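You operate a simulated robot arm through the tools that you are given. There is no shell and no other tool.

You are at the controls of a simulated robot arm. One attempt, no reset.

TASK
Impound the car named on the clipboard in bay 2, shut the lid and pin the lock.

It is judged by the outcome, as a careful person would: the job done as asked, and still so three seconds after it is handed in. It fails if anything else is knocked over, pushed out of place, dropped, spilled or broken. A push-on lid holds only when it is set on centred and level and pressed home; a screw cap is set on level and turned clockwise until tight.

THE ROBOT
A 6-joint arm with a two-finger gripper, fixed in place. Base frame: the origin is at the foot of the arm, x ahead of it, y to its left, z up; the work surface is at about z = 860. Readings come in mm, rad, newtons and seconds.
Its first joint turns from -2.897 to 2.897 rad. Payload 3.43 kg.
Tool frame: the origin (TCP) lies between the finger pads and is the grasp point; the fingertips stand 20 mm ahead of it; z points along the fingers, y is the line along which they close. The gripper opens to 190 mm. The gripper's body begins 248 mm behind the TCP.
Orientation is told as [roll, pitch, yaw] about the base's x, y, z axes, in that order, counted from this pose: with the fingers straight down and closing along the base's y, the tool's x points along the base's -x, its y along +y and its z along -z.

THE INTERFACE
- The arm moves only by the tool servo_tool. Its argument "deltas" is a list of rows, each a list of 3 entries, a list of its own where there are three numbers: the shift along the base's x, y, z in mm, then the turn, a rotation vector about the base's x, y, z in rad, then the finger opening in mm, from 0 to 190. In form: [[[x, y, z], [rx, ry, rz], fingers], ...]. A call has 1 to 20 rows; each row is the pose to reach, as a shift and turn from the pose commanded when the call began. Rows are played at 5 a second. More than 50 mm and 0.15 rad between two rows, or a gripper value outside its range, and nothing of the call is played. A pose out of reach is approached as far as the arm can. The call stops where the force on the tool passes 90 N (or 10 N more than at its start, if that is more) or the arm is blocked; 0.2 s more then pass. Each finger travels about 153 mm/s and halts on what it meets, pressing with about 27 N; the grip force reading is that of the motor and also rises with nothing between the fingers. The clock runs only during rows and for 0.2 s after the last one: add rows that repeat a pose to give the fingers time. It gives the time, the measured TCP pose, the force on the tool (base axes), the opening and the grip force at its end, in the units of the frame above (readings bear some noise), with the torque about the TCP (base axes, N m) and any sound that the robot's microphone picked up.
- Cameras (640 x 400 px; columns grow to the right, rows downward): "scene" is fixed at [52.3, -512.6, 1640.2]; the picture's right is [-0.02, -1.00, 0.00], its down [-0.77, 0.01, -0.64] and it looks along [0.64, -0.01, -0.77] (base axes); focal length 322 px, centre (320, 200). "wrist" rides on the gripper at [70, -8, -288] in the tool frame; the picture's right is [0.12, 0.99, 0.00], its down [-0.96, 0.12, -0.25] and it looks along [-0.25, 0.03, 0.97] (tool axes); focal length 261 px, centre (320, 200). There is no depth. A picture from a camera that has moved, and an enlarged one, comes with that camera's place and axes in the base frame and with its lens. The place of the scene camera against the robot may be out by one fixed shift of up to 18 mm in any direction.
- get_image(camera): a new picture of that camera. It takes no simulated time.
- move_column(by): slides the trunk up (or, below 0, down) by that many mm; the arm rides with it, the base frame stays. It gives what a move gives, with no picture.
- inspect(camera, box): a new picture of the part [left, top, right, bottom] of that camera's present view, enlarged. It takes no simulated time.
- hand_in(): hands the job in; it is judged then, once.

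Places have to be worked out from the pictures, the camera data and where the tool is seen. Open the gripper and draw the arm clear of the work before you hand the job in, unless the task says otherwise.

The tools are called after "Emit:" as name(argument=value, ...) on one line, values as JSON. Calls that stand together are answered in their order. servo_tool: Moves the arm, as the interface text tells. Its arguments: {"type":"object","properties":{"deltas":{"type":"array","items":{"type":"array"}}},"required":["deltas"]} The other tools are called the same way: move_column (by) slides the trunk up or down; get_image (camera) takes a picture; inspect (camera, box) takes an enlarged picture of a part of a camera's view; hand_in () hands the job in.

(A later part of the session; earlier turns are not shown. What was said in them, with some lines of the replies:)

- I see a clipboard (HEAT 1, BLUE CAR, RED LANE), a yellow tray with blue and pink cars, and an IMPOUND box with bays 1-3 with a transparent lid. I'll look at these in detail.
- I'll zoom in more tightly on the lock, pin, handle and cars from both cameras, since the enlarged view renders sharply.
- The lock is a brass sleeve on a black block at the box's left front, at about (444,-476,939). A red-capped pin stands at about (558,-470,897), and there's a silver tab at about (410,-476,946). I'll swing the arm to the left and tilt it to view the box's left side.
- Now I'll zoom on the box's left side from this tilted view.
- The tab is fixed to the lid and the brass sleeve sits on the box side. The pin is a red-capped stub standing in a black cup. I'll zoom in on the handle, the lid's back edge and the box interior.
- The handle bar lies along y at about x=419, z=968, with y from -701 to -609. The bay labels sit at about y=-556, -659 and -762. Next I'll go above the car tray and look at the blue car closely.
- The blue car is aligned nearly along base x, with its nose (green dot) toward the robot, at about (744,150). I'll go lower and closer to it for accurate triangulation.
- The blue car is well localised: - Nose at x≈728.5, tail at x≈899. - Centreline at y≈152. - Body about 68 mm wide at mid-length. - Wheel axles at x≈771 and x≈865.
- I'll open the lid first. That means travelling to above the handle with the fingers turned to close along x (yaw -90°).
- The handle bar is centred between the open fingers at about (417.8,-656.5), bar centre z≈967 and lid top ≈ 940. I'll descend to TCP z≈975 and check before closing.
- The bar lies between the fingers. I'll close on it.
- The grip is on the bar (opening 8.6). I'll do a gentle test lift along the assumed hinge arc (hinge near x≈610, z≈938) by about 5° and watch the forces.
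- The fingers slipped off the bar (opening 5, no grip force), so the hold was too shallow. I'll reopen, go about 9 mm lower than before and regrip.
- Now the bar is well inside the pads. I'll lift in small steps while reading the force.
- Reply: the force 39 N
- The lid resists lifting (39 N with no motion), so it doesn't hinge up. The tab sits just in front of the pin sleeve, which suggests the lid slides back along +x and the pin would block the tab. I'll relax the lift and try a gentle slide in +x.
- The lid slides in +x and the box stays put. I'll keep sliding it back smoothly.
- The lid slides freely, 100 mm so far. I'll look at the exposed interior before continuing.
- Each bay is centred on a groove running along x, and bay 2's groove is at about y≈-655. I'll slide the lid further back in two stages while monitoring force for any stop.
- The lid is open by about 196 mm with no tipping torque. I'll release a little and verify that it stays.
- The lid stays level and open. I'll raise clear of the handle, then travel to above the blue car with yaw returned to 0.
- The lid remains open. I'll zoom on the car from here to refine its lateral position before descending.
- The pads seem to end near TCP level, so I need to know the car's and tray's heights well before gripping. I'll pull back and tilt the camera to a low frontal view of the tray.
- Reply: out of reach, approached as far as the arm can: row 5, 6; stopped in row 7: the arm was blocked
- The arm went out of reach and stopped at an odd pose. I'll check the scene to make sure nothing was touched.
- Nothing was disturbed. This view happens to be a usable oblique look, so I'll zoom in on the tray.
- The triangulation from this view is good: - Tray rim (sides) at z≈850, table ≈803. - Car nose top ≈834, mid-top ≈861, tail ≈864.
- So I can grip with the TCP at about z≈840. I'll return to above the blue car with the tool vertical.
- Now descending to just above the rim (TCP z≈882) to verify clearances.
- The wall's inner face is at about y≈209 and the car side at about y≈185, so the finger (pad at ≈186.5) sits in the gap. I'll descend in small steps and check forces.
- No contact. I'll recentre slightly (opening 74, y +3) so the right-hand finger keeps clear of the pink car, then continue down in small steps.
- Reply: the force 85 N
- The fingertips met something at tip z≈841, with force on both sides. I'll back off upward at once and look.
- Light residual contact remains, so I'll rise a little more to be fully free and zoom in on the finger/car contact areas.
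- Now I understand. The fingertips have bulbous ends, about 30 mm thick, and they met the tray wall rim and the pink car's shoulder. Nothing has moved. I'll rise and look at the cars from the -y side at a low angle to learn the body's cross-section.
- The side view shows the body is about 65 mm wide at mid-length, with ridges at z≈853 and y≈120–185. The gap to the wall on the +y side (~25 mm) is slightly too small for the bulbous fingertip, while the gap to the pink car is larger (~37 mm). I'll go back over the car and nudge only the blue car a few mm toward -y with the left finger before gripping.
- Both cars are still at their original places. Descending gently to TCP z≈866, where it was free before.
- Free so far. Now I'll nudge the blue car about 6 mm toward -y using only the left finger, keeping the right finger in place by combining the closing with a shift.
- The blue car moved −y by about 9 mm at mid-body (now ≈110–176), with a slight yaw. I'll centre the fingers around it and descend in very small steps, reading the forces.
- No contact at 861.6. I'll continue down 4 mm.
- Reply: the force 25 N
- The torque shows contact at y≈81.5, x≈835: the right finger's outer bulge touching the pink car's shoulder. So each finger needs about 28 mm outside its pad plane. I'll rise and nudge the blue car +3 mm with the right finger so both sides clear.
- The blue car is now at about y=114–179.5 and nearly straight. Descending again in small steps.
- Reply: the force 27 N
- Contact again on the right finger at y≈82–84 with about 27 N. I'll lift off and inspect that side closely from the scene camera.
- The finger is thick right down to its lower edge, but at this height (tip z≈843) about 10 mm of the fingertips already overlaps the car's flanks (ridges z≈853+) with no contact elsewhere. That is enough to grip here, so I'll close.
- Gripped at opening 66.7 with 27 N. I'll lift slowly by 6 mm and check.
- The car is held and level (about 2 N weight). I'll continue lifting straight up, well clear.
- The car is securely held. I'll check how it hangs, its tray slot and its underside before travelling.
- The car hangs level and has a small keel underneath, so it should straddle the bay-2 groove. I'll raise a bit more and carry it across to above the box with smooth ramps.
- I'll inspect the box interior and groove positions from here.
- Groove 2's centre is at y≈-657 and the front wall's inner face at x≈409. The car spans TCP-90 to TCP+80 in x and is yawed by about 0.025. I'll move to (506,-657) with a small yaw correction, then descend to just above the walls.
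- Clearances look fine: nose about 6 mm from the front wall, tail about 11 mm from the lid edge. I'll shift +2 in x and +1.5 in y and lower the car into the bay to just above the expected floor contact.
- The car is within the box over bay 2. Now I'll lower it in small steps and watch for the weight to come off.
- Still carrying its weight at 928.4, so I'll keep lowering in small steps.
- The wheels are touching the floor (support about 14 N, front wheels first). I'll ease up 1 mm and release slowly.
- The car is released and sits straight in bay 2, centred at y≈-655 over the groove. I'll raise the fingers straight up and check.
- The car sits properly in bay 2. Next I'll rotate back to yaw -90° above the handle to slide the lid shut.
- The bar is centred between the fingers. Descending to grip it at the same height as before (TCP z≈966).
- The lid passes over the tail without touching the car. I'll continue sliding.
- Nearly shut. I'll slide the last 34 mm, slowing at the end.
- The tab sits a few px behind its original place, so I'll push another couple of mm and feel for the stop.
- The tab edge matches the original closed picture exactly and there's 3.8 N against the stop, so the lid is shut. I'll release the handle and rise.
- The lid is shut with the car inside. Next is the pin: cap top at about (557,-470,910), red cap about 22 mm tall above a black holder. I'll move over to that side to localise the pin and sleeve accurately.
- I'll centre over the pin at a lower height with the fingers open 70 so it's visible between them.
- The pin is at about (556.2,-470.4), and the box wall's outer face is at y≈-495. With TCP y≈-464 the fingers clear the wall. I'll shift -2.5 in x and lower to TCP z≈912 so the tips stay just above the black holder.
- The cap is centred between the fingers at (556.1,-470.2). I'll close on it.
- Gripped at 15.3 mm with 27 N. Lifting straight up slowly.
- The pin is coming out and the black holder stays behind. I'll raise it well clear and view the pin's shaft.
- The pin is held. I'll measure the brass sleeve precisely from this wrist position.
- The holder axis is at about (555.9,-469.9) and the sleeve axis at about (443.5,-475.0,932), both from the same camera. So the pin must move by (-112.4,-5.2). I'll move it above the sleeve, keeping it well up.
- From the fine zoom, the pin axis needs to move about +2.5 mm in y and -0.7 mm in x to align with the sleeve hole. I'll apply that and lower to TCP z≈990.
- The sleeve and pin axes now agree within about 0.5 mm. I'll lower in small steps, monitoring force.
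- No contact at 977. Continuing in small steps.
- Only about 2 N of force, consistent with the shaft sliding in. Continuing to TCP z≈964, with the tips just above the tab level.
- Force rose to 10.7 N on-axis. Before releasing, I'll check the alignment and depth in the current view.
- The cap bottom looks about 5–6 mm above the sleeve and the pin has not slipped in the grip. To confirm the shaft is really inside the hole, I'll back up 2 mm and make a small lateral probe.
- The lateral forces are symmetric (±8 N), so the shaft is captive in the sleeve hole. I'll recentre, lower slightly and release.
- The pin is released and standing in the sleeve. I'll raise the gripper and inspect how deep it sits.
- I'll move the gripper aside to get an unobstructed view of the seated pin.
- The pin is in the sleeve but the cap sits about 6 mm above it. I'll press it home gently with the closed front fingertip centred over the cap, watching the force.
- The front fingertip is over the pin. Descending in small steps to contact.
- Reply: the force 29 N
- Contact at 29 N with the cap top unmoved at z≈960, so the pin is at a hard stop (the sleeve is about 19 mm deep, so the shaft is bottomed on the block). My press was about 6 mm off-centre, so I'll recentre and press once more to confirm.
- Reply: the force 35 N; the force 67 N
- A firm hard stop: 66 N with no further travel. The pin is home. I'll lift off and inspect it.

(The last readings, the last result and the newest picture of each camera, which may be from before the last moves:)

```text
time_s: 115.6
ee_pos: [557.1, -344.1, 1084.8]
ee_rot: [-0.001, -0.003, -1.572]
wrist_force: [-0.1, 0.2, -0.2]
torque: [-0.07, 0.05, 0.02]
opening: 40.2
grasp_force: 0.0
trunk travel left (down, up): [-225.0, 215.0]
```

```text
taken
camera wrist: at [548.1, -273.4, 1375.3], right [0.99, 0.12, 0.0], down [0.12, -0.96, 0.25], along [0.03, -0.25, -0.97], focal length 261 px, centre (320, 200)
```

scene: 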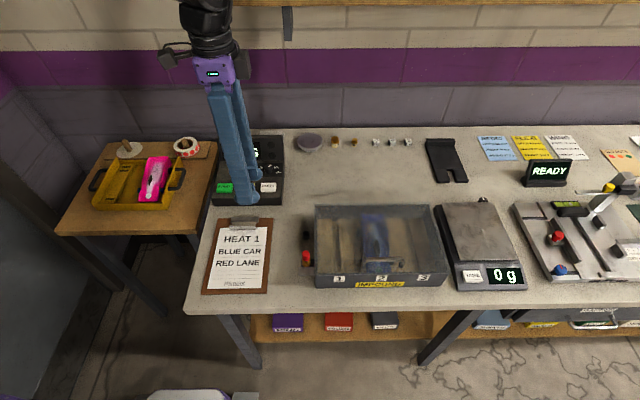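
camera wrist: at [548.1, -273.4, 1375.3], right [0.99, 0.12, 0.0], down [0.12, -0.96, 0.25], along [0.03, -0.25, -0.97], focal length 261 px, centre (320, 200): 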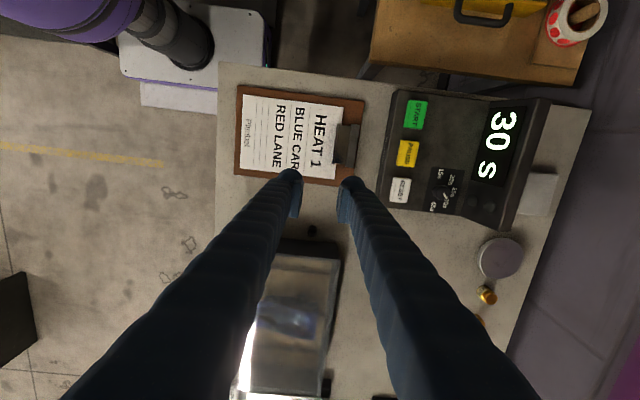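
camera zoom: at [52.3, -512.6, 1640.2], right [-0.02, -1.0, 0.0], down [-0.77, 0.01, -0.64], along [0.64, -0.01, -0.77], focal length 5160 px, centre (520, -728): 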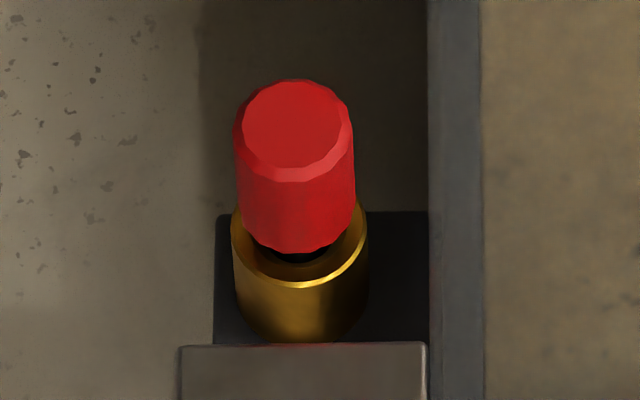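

The pin stands upright, the tab is still at the shut position, and the box, cars and tray look in order. I'll do final close checks of the lid, the car in bay 2 and the tray.

Emit:
inspect(camera="scene", box=[290, 190, 460, 300])

Emit:
inspect(camera="scene", box=[60, 130, 220, 230])

Emit:
inspect(camera="scene", box=[296, 215, 328, 275])

```text
3.64 times, centred on (375, 245) of scene
camera zoom: at [52.3, -512.6, 1640.2], right [-0.02, -1.0, 0.0], down [-0.77, 0.01, -0.64], along [0.64, -0.01, -0.77], focal length 1173 px, centre (120, 36)
```

zoom: 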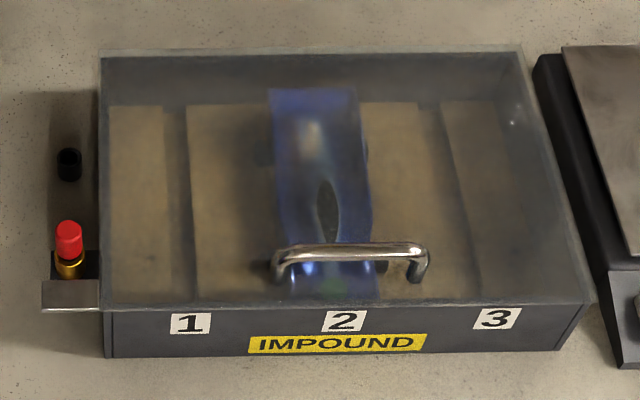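

```text
4.00 times, centred on (140, 180) of scene
camera zoom: at [52.3, -512.6, 1640.2], right [-0.02, -1.0, 0.0], down [-0.77, 0.01, -0.64], along [0.64, -0.01, -0.77], focal length 1290 px, centre (1040, 280)
```

zoom: 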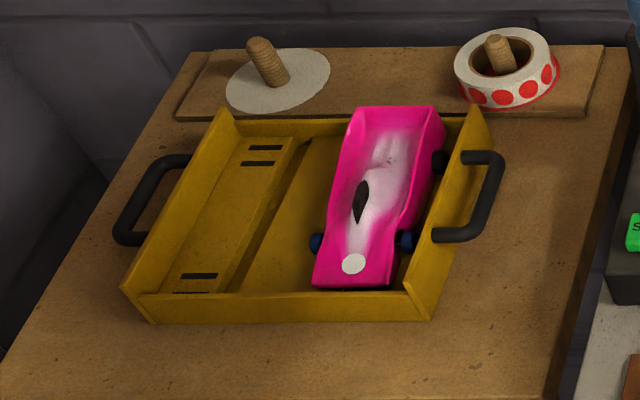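

```text
6.67 times, centred on (312, 245) of scene
camera zoom: at [52.3, -512.6, 1640.2], right [-0.02, -1.0, 0.0], down [-0.77, 0.01, -0.64], along [0.64, -0.01, -0.77], focal length 2150 px, centre (373, -100)
```

zoom: 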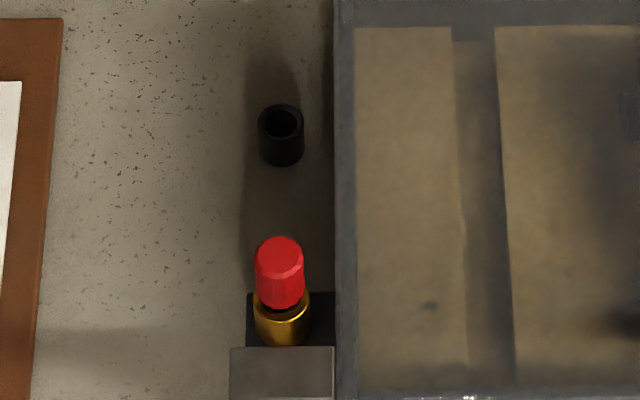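

The gap under the cap (about 5.5 mm) matches the gap it had in its holder, so the pin is fully seated on its collar. The pink car, tray, tab and lid all match their proper places. I'll open the gripper and draw the arm up clear.

Emit:
servo_tool(deltas=[[[0, 10, 35], [0, 0, 0], 60], [[0, 20, 75], [0, 0, 0], 80], [[-10, 30, 115], [0, 0, 0], 100], [[-20, 40, 150], [0, 0, 0], 120], [[-20, 40, 150], [0, 0, 0], 120]])

Emit:
get_image(camera="scene")

```text
time_s: 116.8
ee_pos: [534.2, -305.0, 1234.3]
ee_rot: [0.0, -0.002, -1.572]
wrist_force: [-0.8, 0.7, 0.2]
torque: [-0.1, 0.05, 0.01]
opening: 120.0
grasp_force: 0.1
trunk travel left (down, up): [-225.0, 215.0]
```

```text
taken
```

scene: 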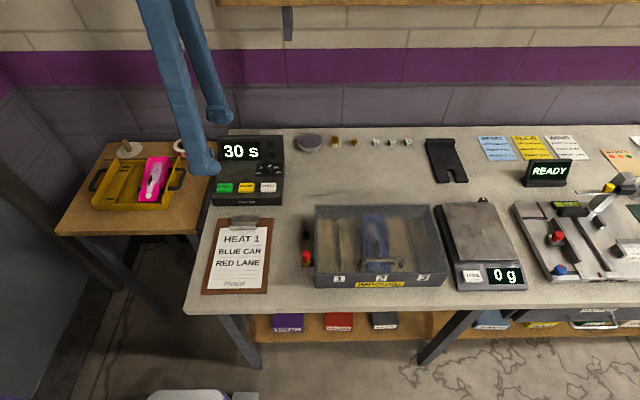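

The arm is clear and the gripper open. The blue car is in bay 2 under the shut lid, the pin is in the lock sleeve, and nothing else is disturbed. Handing in.

Emit:
hand_in()

```text
The job is handed in.
```

The blue car named on the clipboard is in bay 2, the lid is shut and the pin is in the lock. I handed the job in with the gripper open and the arm clear; no verdict has come back.

- **Car:** it sits straight in bay 2, centred over the bay's groove.
- **Lid:** it turned out to slide rather than hinge. I slid it closed until it met its stop, and its tab is back exactly where it was at the start.
- **Pin:** it is seated in the brass sleeve and did not move when I pressed it with 66 N. About 5.5 mm shows under the red cap, roughly what I measured when it stood in its holder, so I take that as fully home.
- **Contact with other things:** the tray was tight, and the gripper pressed on the pink car (up to about 50 N) and probably the tray rim before I found a grip that cleared them. In the last pictures the pink car and the tray are where they started.
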